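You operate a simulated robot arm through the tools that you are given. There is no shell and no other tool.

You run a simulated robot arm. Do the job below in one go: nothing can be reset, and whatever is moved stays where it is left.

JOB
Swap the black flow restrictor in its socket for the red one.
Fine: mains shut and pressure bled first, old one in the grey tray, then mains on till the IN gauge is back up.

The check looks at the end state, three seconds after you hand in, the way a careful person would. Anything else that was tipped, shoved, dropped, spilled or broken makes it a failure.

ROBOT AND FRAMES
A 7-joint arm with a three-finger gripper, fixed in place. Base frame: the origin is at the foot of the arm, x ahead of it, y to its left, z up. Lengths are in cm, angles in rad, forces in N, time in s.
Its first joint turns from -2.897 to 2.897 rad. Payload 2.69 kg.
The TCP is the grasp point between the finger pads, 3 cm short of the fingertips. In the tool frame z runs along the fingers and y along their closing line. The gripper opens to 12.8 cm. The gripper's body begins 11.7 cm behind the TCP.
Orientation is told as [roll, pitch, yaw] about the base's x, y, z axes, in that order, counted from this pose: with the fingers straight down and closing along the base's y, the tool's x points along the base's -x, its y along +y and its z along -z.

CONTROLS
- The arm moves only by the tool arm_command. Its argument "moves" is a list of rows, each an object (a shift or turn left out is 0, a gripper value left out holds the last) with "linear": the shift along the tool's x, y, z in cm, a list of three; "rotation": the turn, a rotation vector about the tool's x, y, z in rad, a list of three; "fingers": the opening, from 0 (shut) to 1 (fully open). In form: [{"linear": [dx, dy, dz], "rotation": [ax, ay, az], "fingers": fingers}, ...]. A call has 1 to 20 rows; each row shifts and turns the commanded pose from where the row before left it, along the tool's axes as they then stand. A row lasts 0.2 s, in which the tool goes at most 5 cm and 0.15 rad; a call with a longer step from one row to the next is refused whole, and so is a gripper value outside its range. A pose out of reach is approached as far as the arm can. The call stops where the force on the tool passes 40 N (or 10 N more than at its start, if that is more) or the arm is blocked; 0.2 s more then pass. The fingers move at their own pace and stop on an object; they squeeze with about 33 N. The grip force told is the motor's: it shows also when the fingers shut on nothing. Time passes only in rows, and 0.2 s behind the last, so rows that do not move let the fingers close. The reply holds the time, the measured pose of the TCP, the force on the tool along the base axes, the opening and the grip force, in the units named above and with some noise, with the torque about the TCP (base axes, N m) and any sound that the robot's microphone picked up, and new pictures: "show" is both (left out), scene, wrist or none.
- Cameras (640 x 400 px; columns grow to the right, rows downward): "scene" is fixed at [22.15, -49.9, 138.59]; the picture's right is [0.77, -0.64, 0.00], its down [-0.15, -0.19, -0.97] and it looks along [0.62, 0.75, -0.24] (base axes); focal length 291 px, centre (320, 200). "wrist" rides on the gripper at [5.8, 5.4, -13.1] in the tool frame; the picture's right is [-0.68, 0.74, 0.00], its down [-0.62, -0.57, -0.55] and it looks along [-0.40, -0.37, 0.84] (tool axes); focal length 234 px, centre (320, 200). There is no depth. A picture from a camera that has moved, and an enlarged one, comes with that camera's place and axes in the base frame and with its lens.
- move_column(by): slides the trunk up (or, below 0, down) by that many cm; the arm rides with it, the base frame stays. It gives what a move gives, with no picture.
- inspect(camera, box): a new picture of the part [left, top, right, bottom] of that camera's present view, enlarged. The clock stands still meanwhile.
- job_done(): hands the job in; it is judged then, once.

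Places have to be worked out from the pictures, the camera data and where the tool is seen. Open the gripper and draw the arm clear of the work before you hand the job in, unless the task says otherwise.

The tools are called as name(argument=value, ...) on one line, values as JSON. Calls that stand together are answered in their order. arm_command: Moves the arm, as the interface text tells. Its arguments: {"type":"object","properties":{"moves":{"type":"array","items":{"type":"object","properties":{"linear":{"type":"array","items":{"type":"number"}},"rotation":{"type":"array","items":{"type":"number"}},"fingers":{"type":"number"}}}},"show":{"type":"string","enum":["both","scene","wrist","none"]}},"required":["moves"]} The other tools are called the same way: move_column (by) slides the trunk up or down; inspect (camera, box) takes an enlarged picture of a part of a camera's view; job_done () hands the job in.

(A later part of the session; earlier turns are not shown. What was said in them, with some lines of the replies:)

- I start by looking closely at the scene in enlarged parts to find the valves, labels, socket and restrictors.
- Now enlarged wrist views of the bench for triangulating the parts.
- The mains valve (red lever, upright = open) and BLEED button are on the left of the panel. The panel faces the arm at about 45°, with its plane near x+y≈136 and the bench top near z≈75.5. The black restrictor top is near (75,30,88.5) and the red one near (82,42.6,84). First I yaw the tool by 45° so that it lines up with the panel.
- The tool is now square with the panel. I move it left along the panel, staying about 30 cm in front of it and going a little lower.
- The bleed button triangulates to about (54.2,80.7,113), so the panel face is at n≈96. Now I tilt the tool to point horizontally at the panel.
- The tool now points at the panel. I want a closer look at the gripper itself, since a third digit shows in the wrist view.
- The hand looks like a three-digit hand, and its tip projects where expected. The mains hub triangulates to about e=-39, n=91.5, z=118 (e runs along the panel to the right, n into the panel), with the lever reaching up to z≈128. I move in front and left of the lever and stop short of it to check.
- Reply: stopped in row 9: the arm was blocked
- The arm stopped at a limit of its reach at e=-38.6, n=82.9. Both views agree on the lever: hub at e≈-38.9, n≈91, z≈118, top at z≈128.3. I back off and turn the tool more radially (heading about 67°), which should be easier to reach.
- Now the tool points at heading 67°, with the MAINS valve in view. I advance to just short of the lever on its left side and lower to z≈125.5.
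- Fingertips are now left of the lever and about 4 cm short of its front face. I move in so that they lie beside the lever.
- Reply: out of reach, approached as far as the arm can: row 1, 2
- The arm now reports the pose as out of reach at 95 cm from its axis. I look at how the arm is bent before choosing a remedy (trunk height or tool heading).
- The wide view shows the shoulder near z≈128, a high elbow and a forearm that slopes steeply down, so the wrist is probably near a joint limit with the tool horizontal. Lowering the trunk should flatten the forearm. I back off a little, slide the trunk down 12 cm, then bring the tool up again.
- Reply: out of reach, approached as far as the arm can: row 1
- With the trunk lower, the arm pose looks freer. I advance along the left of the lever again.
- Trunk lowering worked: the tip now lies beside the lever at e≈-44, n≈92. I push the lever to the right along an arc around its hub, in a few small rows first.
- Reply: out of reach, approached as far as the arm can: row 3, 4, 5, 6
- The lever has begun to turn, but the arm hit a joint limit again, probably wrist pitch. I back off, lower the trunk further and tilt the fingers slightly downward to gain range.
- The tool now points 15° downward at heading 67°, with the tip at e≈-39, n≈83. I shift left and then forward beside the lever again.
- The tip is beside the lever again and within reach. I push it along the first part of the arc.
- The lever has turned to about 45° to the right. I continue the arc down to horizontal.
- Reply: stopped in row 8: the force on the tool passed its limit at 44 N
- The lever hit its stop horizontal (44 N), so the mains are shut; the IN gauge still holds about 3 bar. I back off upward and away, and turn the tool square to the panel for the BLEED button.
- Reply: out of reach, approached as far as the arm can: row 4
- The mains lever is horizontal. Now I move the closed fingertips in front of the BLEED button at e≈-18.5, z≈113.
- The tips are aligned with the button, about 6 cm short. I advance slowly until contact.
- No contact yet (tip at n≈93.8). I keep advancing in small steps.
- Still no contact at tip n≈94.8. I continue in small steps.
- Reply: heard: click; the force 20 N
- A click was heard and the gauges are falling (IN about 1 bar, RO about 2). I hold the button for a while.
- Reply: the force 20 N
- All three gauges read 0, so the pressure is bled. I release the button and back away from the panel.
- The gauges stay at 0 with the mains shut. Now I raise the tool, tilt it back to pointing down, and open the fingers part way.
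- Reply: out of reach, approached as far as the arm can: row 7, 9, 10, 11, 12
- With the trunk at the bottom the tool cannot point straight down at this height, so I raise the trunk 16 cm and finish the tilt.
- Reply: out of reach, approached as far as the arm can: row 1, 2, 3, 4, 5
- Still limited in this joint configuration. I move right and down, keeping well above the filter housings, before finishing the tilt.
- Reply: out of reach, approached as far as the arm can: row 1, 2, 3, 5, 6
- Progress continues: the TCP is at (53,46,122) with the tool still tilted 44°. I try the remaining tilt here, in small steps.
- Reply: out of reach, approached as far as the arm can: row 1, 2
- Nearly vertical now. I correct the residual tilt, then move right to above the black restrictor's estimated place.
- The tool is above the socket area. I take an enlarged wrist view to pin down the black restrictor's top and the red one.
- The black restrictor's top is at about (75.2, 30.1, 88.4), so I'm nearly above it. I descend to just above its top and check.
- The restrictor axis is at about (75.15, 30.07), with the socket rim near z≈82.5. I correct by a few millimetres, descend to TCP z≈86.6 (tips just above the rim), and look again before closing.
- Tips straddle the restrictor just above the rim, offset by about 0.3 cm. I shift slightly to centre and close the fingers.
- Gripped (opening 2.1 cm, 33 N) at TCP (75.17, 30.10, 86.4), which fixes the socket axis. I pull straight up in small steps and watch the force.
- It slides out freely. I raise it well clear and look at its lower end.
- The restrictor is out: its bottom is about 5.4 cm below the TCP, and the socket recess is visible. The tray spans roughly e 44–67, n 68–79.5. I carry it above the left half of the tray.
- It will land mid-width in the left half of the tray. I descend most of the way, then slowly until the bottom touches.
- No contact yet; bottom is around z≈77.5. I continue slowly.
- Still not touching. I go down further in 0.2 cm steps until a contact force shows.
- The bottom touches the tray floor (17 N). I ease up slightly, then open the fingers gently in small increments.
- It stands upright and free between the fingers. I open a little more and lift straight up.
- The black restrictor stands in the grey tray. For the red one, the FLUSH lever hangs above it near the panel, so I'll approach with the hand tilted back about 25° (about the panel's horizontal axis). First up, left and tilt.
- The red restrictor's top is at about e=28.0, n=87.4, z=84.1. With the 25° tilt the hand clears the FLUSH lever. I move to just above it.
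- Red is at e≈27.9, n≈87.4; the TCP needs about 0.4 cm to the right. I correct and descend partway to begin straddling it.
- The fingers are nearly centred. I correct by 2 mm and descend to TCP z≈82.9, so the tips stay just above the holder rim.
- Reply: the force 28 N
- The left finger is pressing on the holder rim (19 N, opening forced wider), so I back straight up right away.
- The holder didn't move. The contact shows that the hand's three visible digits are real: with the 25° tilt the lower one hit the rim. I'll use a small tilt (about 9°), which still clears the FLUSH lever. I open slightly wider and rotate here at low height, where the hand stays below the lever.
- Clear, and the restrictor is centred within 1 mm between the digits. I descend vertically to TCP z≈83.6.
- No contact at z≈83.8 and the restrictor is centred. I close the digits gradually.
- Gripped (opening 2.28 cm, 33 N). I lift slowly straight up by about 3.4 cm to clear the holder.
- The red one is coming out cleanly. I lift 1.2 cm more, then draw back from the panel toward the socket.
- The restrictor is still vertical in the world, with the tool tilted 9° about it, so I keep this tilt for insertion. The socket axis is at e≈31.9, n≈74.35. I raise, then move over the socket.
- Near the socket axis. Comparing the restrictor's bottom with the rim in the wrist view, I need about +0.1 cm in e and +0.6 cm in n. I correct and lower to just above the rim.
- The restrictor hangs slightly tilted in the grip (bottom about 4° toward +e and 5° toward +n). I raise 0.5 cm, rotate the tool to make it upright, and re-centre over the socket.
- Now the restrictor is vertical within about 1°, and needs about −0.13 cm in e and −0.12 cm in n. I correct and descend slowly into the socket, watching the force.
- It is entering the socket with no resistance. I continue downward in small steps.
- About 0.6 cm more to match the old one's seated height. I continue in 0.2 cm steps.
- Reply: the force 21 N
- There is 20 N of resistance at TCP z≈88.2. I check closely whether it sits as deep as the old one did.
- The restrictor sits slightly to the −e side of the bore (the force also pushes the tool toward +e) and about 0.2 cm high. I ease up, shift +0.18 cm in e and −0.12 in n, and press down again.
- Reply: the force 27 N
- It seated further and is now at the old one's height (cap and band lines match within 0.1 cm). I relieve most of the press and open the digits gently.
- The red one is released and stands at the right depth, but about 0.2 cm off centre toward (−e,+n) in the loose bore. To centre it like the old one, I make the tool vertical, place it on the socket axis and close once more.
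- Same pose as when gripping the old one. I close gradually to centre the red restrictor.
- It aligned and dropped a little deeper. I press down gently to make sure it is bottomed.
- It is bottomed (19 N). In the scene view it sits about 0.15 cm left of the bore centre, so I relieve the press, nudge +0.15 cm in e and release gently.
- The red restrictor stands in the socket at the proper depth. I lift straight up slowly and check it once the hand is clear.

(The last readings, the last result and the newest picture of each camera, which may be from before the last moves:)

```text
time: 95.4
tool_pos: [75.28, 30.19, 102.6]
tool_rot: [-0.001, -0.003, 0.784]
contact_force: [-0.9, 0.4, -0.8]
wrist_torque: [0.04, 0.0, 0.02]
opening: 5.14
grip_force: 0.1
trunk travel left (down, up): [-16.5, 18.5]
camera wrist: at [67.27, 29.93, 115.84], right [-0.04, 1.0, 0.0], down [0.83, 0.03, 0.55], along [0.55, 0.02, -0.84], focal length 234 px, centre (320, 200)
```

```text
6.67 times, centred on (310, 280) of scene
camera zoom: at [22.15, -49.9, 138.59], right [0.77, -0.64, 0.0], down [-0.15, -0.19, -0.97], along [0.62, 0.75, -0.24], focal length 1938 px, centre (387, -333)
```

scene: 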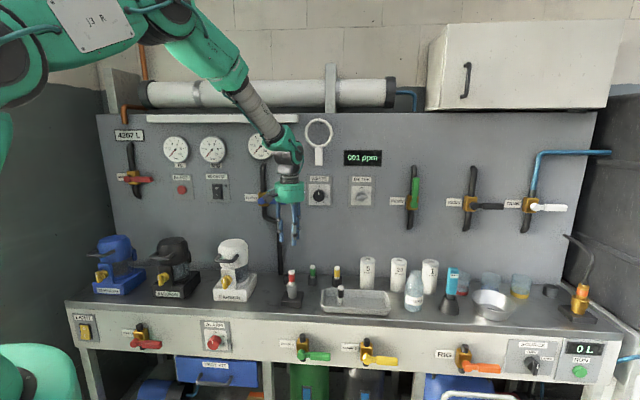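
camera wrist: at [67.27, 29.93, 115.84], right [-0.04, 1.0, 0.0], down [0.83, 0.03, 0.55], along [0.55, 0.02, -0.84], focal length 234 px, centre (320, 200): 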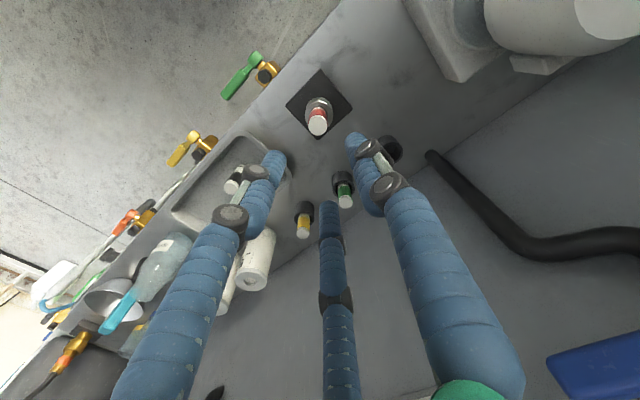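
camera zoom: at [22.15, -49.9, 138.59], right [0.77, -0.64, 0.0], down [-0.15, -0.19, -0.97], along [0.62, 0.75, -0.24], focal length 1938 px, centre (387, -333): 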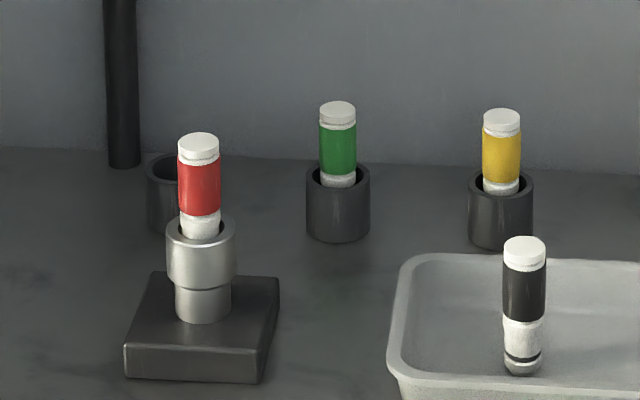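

The red restrictor stands exactly where the black one stood (same cap position in the scene picture), and the black one is in the tray. Now back to the mains valve: I close the hand, raise the trunk 6 cm and move left the way I came.

move_column(by=6)

arm_command(moves=[{"linear": [0.5, 0, -4], "fingers": 0}, {"linear": [1.0, 4.4, -1.8]}, {"linear": [1.0, 4.4, -1.8]}, {"linear": [1.0, 4.4, -1.8]}, {"linear": [1.0, 4.4, -1.8]}, {"linear": [1.0, 4.4, -1.8]}, {"linear": [1.0, 4.4, -1.8]}, {"linear": [1.0, 4.4, -1.8]}, {"linear": [1.0, 4.4, -1.8]}, {"linear": [1.0, 4.4, -1.8]}, {"linear": [1.0, 4.4, -1.8]}, {"linear": [1.0, 4.4, -1.8]}, {}])

```text
time: 96.4
tool_pos: [75.42, 30.1, 108.48]
tool_rot: [0.0, -0.001, 0.783]
contact_force: [0.3, -0.2, 0.8]
wrist_torque: [0.0, 0.01, 0.01]
opening: 5.13
grip_force: 0.1
trunk travel left (down, up): [-22.5, 12.5]
```

```text
time: 99.2
tool_pos: [32.9, 56.25, 132.39]
tool_rot: [-0.002, -0.004, 0.785]
contact_force: [-0.5, -0.4, 0.2]
wrist_torque: [0.0, -0.1, -0.01]
opening: 0.22
grip_force: 31.4
trunk travel left (down, up): [-22.5, 12.5]
camera wrist: at [24.87, 56.06, 145.57], right [-0.04, 1.0, 0.0], down [0.83, 0.03, 0.55], along [0.55, 0.02, -0.84], focal length 234 px, centre (320, 200)
```

scene: 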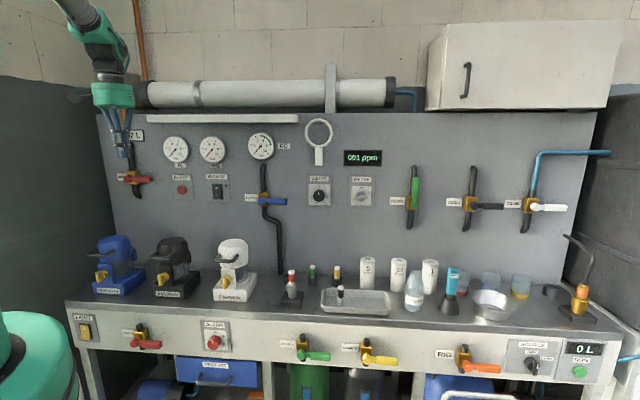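
wrist: 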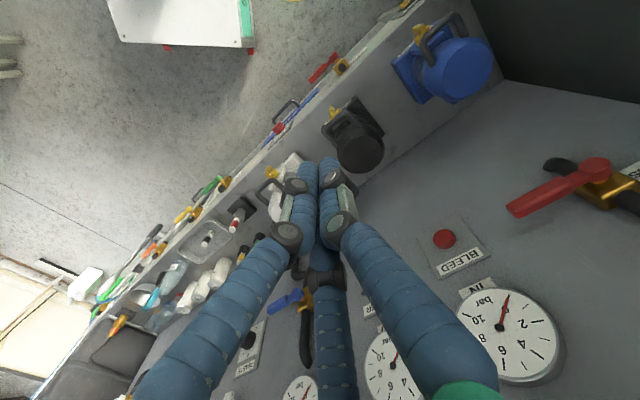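

Same pose as before, and the panel is unchanged. I tilt the tool toward the panel (about 16° below horizontal) and turn it to heading 67°, as in the configuration that worked.

arm_command(moves=[{"rotation": [0, -0.1428, 0]}, {"rotation": [0, -0.1428, 0]}, {"rotation": [0, -0.1428, 0]}, {"rotation": [0, -0.1428, 0]}, {"rotation": [0, -0.1428, 0]}, {"rotation": [0, -0.1428, 0]}, {"rotation": [0, -0.1428, 0]}, {"rotation": [0, -0.1428, 0]}, {"rotation": [0, -0.1428, 0]}, {"rotation": [-0.1215, 0, -0.0357]}, {"rotation": [-0.1215, 0, -0.0357]}, {"rotation": [-0.1215, 0, -0.0357]}, {}], show="none")

move_column(by=-22)

arm_command(moves=[{}])

```text
time: 102.0
tool_pos: [33.04, 56.44, 132.43]
tool_rot: [-0.001, -1.287, 1.038]
contact_force: [0.3, -0.1, 0.7]
wrist_torque: [0.01, -0.01, -0.01]
opening: 0.21
grip_force: 31.3
out of reach, approached as far as the arm can: row 12
trunk travel left (down, up): [-22.5, 12.5]
```

```text
time: 104.3
tool_pos: [32.93, 56.27, 110.38]
tool_rot: [-0.002, -1.287, 1.04]
contact_force: [0.3, 0.0, 0.7]
wrist_torque: [0.0, 0.02, 0.01]
opening: 0.23
grip_force: 30.9
trunk travel left (down, up): [-0.5, 34.5]
```

```text
time: 104.7
tool_pos: [33.0, 56.42, 110.45]
tool_rot: [-0.002, -1.287, 1.04]
contact_force: [0.0, -0.1, 0.2]
wrist_torque: [0.0, 0.0, 0.03]
opening: 0.2
grip_force: 31.6
trunk travel left (down, up): [-0.5, 34.5]
camera wrist: at [21.05, 46.97, 108.57], right [-0.54, 0.54, 0.65], down [0.31, -0.59, 0.75], along [0.79, 0.6, 0.15], focal length 234 px, centre (320, 200)
```

scene: 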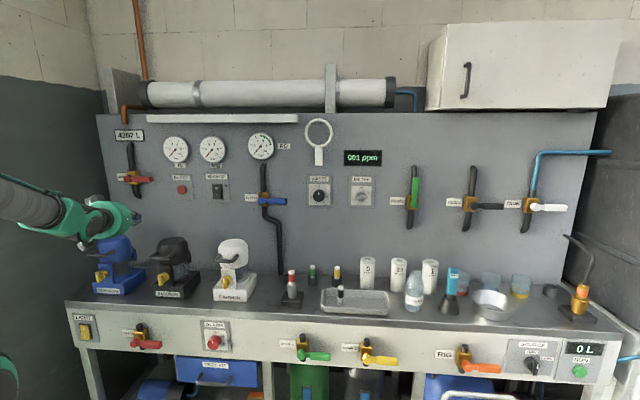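
wrist: 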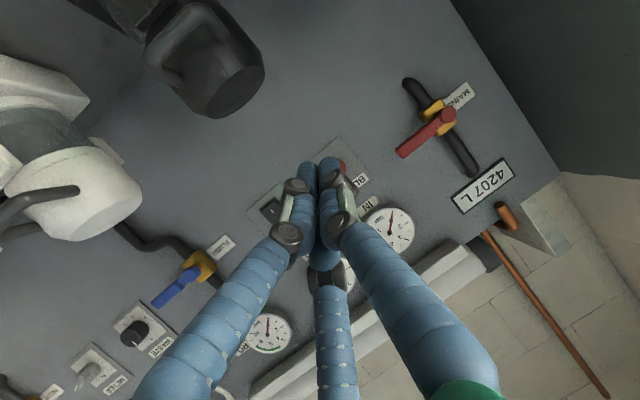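

Tool heading is 60° and it points 16° down. The lever is horizontal from e≈-39 to -28.5 at z≈118. I move to below its outer end, stopping short of the panel first.

arm_command(moves=[{"linear": [-1.98, 1.8, 3.79]}, {"linear": [-1.98, 1.8, 3.79]}, {"linear": [-1.98, 1.8, 3.79]}, {"linear": [-1.98, 1.8, 3.79]}, {"linear": [-1.98, 1.8, 3.79]}, {}])

inspect(camera="scene", box=[80, 120, 200, 230])

```text
time: 106.1
tool_pos: [35.78, 79.08, 114.43]
tool_rot: [-0.002, -1.284, 1.04]
contact_force: [0.0, -0.3, -1.0]
wrist_torque: [0.02, -0.08, 0.0]
opening: 0.22
grip_force: 31.3
trunk travel left (down, up): [-0.5, 34.5]
camera wrist: at [23.87, 69.54, 112.65], right [-0.54, 0.54, 0.65], down [0.31, -0.59, 0.75], along [0.78, 0.6, 0.15], focal length 234 px, centre (320, 200)
```

scene: 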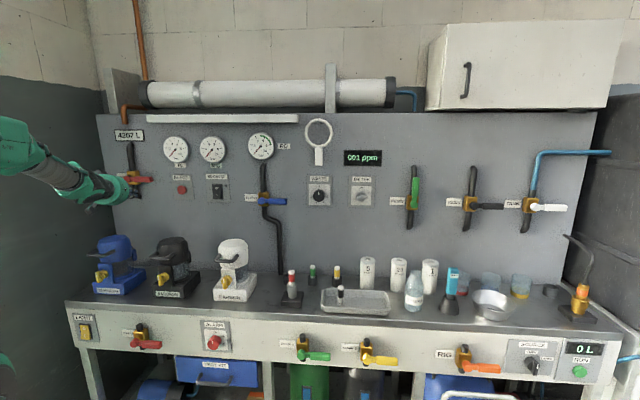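
wrist: 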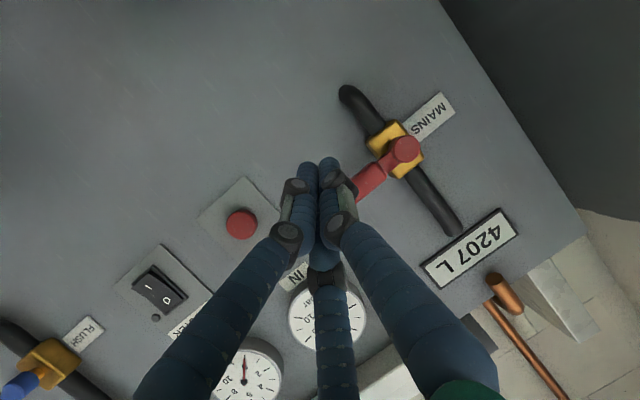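

```text
3.64 times, centred on (140, 175) of scene
camera zoom: at [22.15, -49.9, 138.59], right [0.77, -0.64, 0.0], down [-0.15, -0.19, -0.97], along [0.62, 0.75, -0.24], focal length 1057 px, centre (974, 291)
```

zoom: 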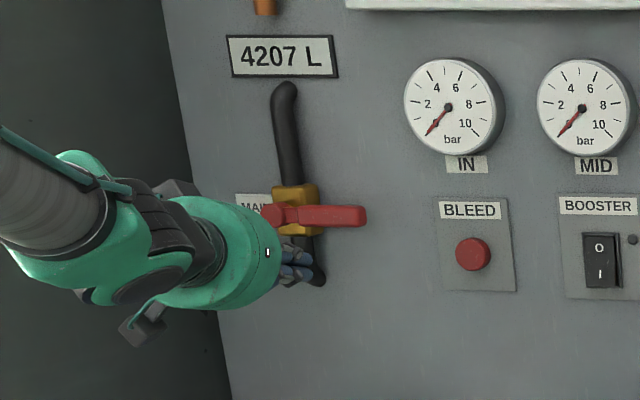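

The tip is at e≈-31.3, z≈113.6, below the lever's outer half. I move in toward the panel beneath the lever.

arm_command(moves=[{"linear": [-0.74, -0.69, 2.54]}, {"linear": [-0.74, -0.69, 2.54]}, {"linear": [-0.74, -0.69, 2.54]}, {}])

inspect(camera="scene", box=[80, 120, 200, 230])

inspect(camera="wrist", box=[240, 60, 480, 260])

```text
time: 107.1
tool_pos: [41.76, 84.81, 114.51]
tool_rot: [-0.004, -1.285, 1.041]
contact_force: [-0.3, 0.5, 0.1]
wrist_torque: [0.03, -0.03, -0.03]
opening: 0.23
grip_force: 32.0
trunk travel left (down, up): [-0.5, 34.5]
camera wrist: at [29.82, 75.35, 112.73], right [-0.54, 0.54, 0.65], down [0.31, -0.59, 0.75], along [0.78, 0.6, 0.15], focal length 234 px, centre (320, 200)
```

scene: 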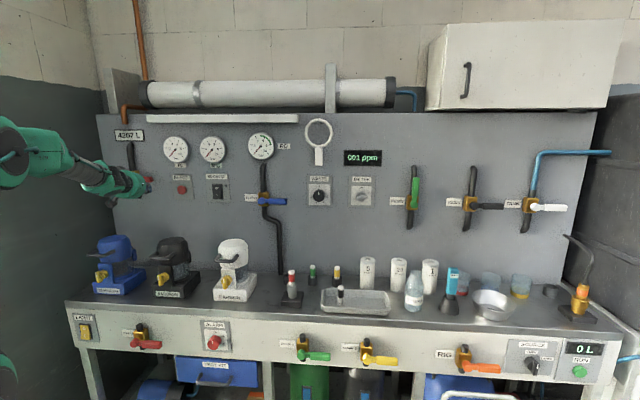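
wrist: 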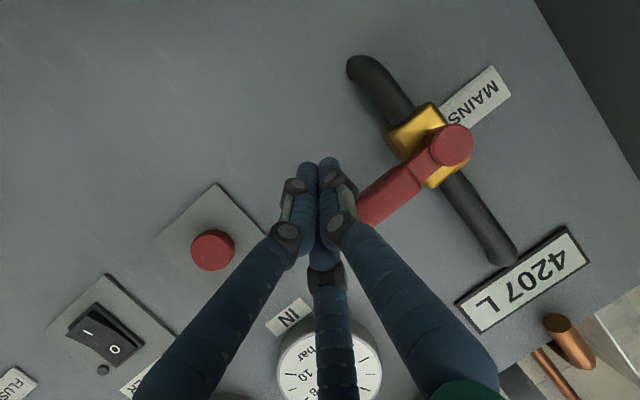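

```text
3.64 times, centred on (140, 175) of scene
camera zoom: at [22.15, -49.9, 138.59], right [0.77, -0.64, 0.0], down [-0.15, -0.19, -0.97], along [0.62, 0.75, -0.24], focal length 1057 px, centre (974, 291)
```

zoom: 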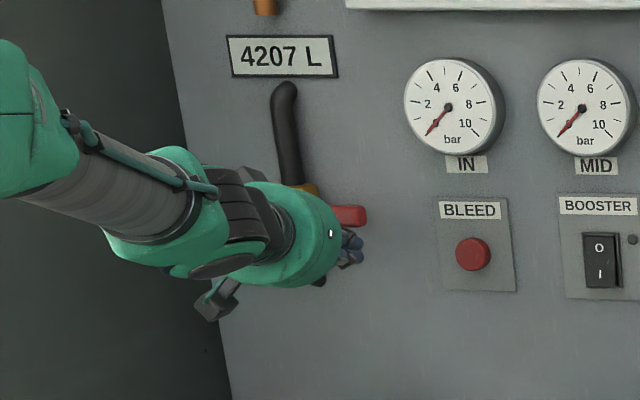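

```text
2.00 times, centred on (360, 160) of wrist
camera zoom: at [29.82, 75.35, 112.73], right [-0.54, 0.54, 0.65], down [0.31, -0.59, 0.75], along [0.78, 0.6, 0.15], focal length 468 px, centre (240, 280)
```

zoom: 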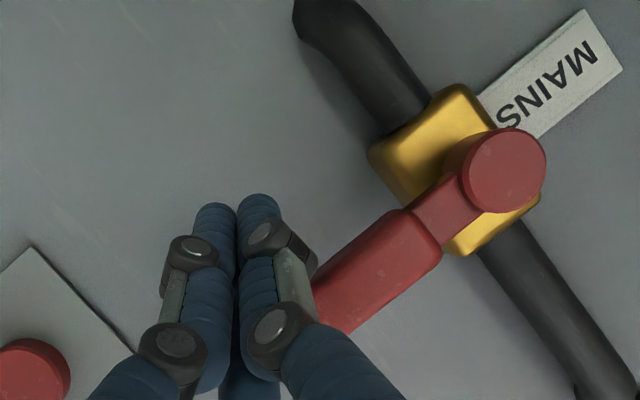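

The fingertips are below the lever near its end. I push it up along the arc, first half.

arm_command(moves=[{"linear": [-0.77, 0, -0.22]}, {"linear": [-0.77, 0, -0.22]}, {"linear": [-1.0, -0.08, -0.31]}, {"linear": [-1.0, -0.08, -0.31]}, {"linear": [-1.01, 0.11, -0.27]}, {"linear": [-1.01, 0.11, -0.27]}, {"linear": [-0.98, 0.37, -0.19]}, {"linear": [-0.98, 0.37, -0.19]}, {}])

inspect(camera="scene", box=[80, 120, 200, 230])

```text
time: 109.1
tool_pos: [41.13, 85.35, 122.46]
tool_rot: [-0.002, -1.289, 1.041]
contact_force: [-0.4, -0.4, 0.0]
wrist_torque: [-0.01, -0.01, 0.0]
opening: 0.2
grip_force: 31.9
trunk travel left (down, up): [-0.5, 34.5]
camera wrist: at [29.18, 75.92, 120.67], right [-0.54, 0.54, 0.65], down [0.31, -0.59, 0.74], along [0.78, 0.6, 0.15], focal length 234 px, centre (320, 200)
```

scene: 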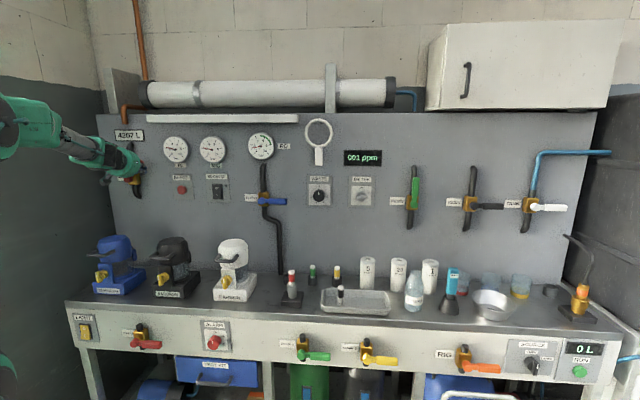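
wrist: 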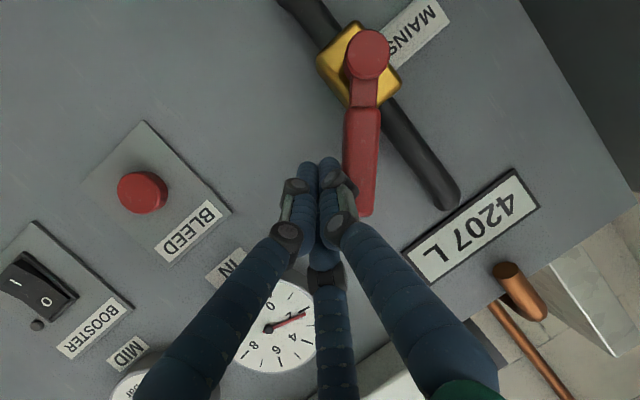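

```text
3.64 times, centred on (140, 175) of scene
camera zoom: at [22.15, -49.9, 138.59], right [0.77, -0.64, 0.0], down [-0.15, -0.19, -0.97], along [0.62, 0.75, -0.24], focal length 1057 px, centre (974, 291)
```

zoom: 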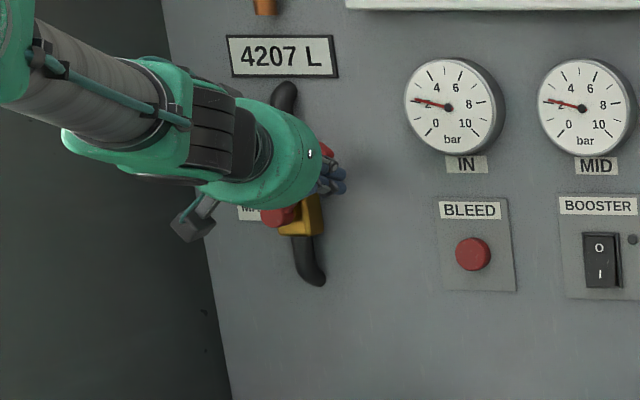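

The lever is at about 45° and the gauges are already rising. I continue the arc until it is upright at its stop.

arm_command(moves=[{"linear": [-0.88, 0.6, -0.1]}, {"linear": [-0.88, 0.6, -0.1]}, {"linear": [-0.7, 0.8, 0.02]}, {"linear": [-0.7, 0.8, 0.02]}, {"linear": [-0.49, 0.94, 0.12]}, {"linear": [-0.49, 0.94, 0.12]}, {"linear": [-0.24, 0.68, 0.11]}, {"linear": [-0.1, 0.5, 0.1]}, {}])

inspect(camera="scene", box=[80, 120, 200, 230])

```text
time: 110.6
tool_pos: [38.07, 88.47, 126.08]
tool_rot: [-0.001, -1.281, 1.029]
contact_force: [9.3, -14.7, 1.6]
wrist_torque: [-0.03, -0.06, -0.22]
opening: 0.19
grip_force: 31.6
trunk travel left (down, up): [-0.5, 34.5]
stopped in row 7: the force on the tool passed its limit at 48 N (the readings are from after the stop); the commanded pose is now the measured one
camera wrist: at [26.03, 79.22, 124.31], right [-0.53, 0.55, 0.65], down [0.3, -0.59, 0.75], along [0.79, 0.59, 0.15], focal length 234 px, centre (320, 200)
```

scene: 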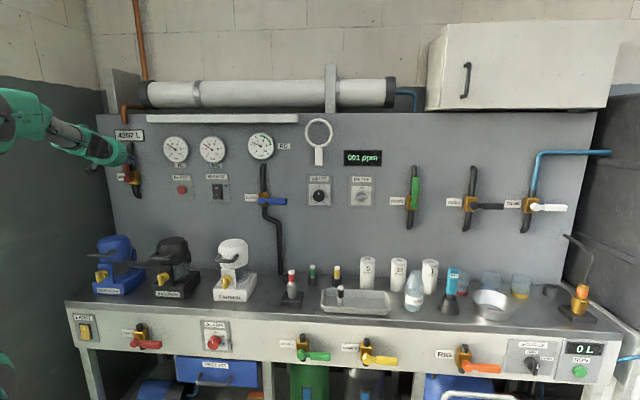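
wrist: 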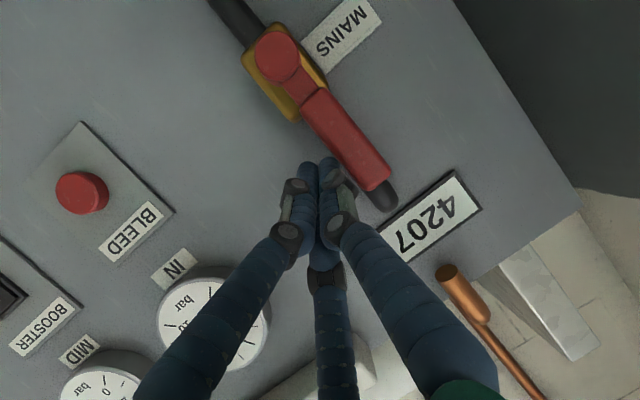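

```text
3.64 times, centred on (140, 175) of scene
camera zoom: at [22.15, -49.9, 138.59], right [0.77, -0.64, 0.0], down [-0.15, -0.19, -0.97], along [0.62, 0.75, -0.24], focal length 1057 px, centre (974, 291)
```

zoom: 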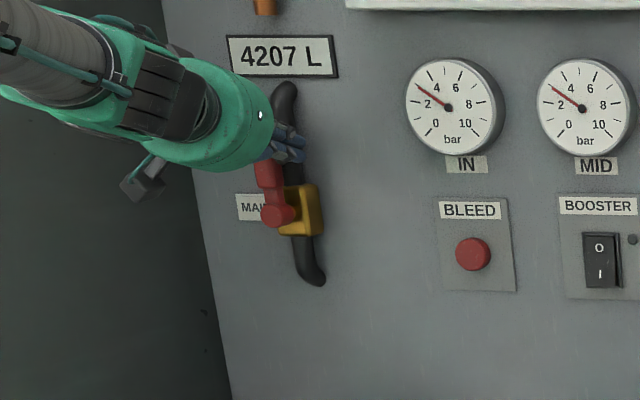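

The lever is upright at its stop and the IN gauge is back near 3 bar. I ease off to the right and retreat from the panel.

arm_command(moves=[{"linear": [0, -1.0, 0]}, {"linear": [0, -0.5, -3]}, {"linear": [0, 0, -4.5]}, {"linear": [0, 0, -4.5]}, {"linear": [0, 0, -4.5]}, {"linear": [0, 0, -4.5]}, {"fingers": 0.4}, {}])

inspect(camera="scene", box=[100, 110, 300, 230])

inspect(camera="scene", box=[270, 240, 420, 320])

```text
time: 112.4
tool_pos: [28.75, 70.61, 132.0]
tool_rot: [-0.007, -1.28, 1.037]
contact_force: [0.1, -0.1, 0.4]
wrist_torque: [0.01, 0.03, 0.01]
opening: 5.12
grip_force: 0.0
trunk travel left (down, up): [-0.5, 34.5]
camera wrist: at [16.71, 61.38, 130.13], right [-0.53, 0.55, 0.65], down [0.3, -0.59, 0.75], along [0.79, 0.59, 0.15], focal length 234 px, centre (320, 200)
```

scene: 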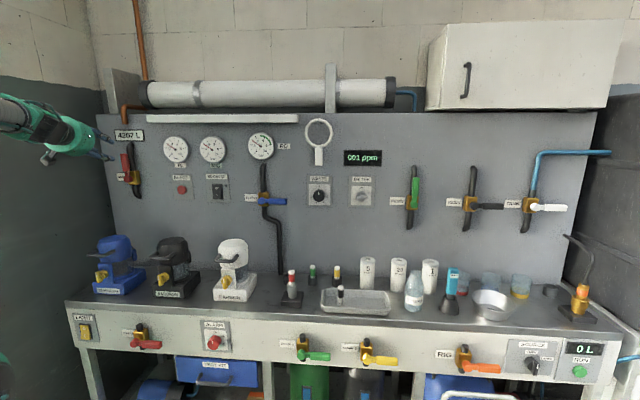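
wrist: 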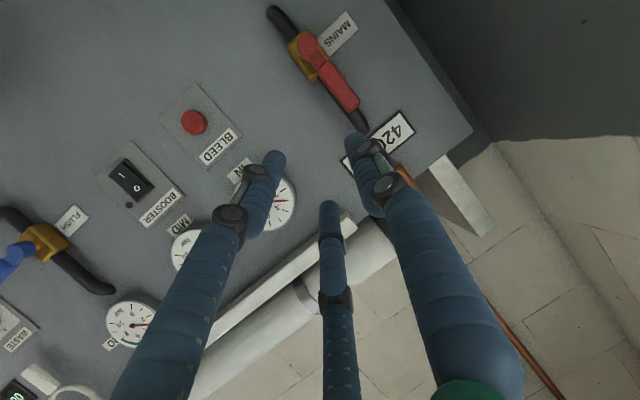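

```text
3.20 times, centred on (200, 170) of scene
camera zoom: at [22.15, -49.9, 138.59], right [0.77, -0.64, 0.0], down [-0.15, -0.19, -0.97], along [0.62, 0.75, -0.24], focal length 930 px, centre (704, 296)
```

zoom: 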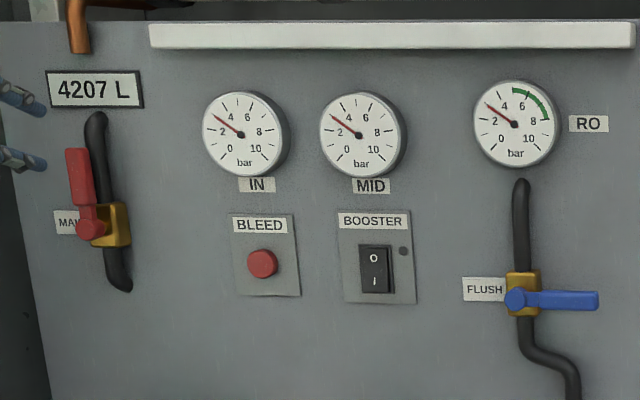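

```text
4.27 times, centred on (345, 280) of scene
camera zoom: at [22.15, -49.9, 138.59], right [0.77, -0.64, 0.0], down [-0.15, -0.19, -0.97], along [0.62, 0.75, -0.24], focal length 1241 px, centre (213, -141)
```

zoom: 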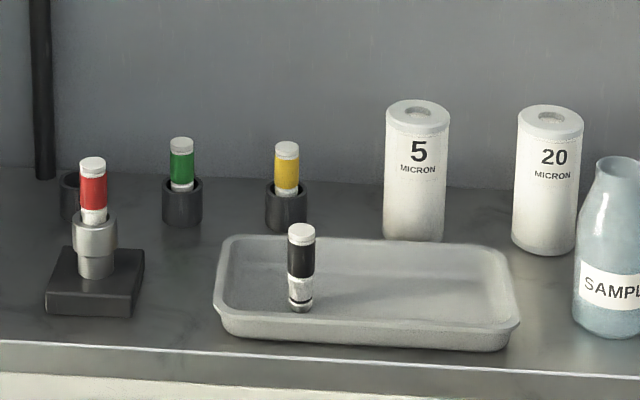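

The mains lever is upright as at the start, and IN, MID and RO are back at about 3 bar. The red one is in the socket, the black one stands in the tray, and the rest is untouched. I draw the arm further back, let a few seconds pass and check once more.

arm_command(moves=[{"linear": [0, 0, -4]}, {"linear": [0, 0, -4]}, {"linear": [0, 0, -3]}, {}, {}, {}, {}, {}, {}, {}, {}, {}, {}])

inspect(camera="scene", box=[90, 110, 290, 230])

inspect(camera="scene", box=[270, 250, 350, 310])

```text
time: 115.2
tool_pos: [23.56, 61.68, 135.2]
tool_rot: [-0.008, -1.28, 1.038]
contact_force: [-0.3, 0.7, 0.7]
wrist_torque: [-0.02, 0.0, 0.0]
opening: 5.13
grip_force: 0.0
trunk travel left (down, up): [-0.5, 34.5]
camera wrist: at [11.52, 52.29, 133.39], right [-0.53, 0.55, 0.65], down [0.3, -0.59, 0.75], along [0.79, 0.59, 0.15], focal length 234 px, centre (320, 200)
```

scene: 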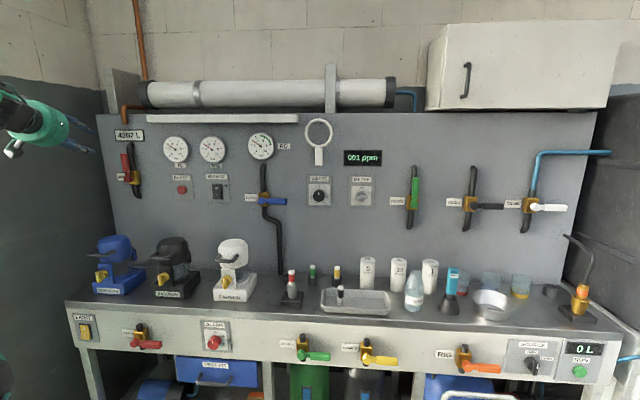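
wrist: 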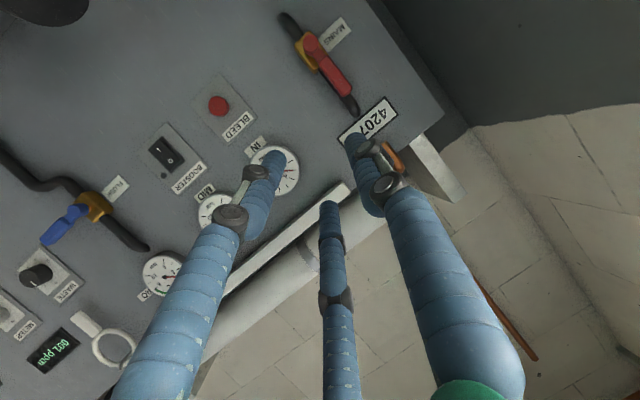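

```text
3.20 times, centred on (190, 170) of scene
camera zoom: at [22.15, -49.9, 138.59], right [0.77, -0.64, 0.0], down [-0.15, -0.19, -0.97], along [0.62, 0.75, -0.24], focal length 930 px, centre (736, 296)
```

zoom: 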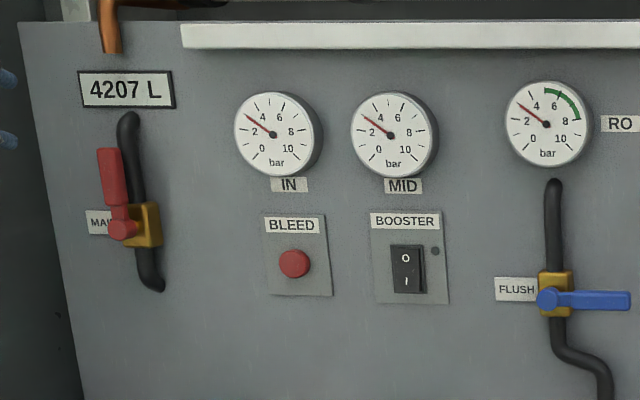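

```text
6.67 times, centred on (310, 280) of scene
camera zoom: at [22.15, -49.9, 138.59], right [0.77, -0.64, 0.0], down [-0.15, -0.19, -0.97], along [0.62, 0.75, -0.24], focal length 1938 px, centre (387, -333)
```

zoom: 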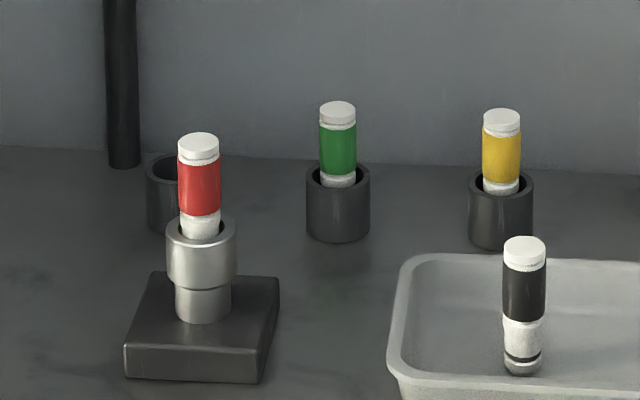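

The final check shows mains open with IN back at about 3 bar, the red restrictor seated, the black one in the grey tray, the gripper open and the arm clear. Handing in.

job_done()

```text
The job is handed in.
```

The red flow restrictor is now in the socket, and the old black one is standing upright in the grey tray.

- **Shutdown:** I turned the mains lever to its stop. I then held BLEED until the IN, MID and RO gauges all read 0, before touching the restrictor.
- **Fit:** The red one sits at the same height and position as the black one did. The bore is loose, so it may lean by a degree or two.
- **Restart:** The mains lever is back upright against its stop. IN, MID and RO have returned to about 3 bar, as they were at the start.
- **One unplanned contact:** While I was picking up the red restrictor, a finger pressed on the rim of its holder with about 19 N. I backed off at once, and the holder did not move.

In the last pictures nothing else had been moved or tipped. The gripper is open and the arm is clear of the work.
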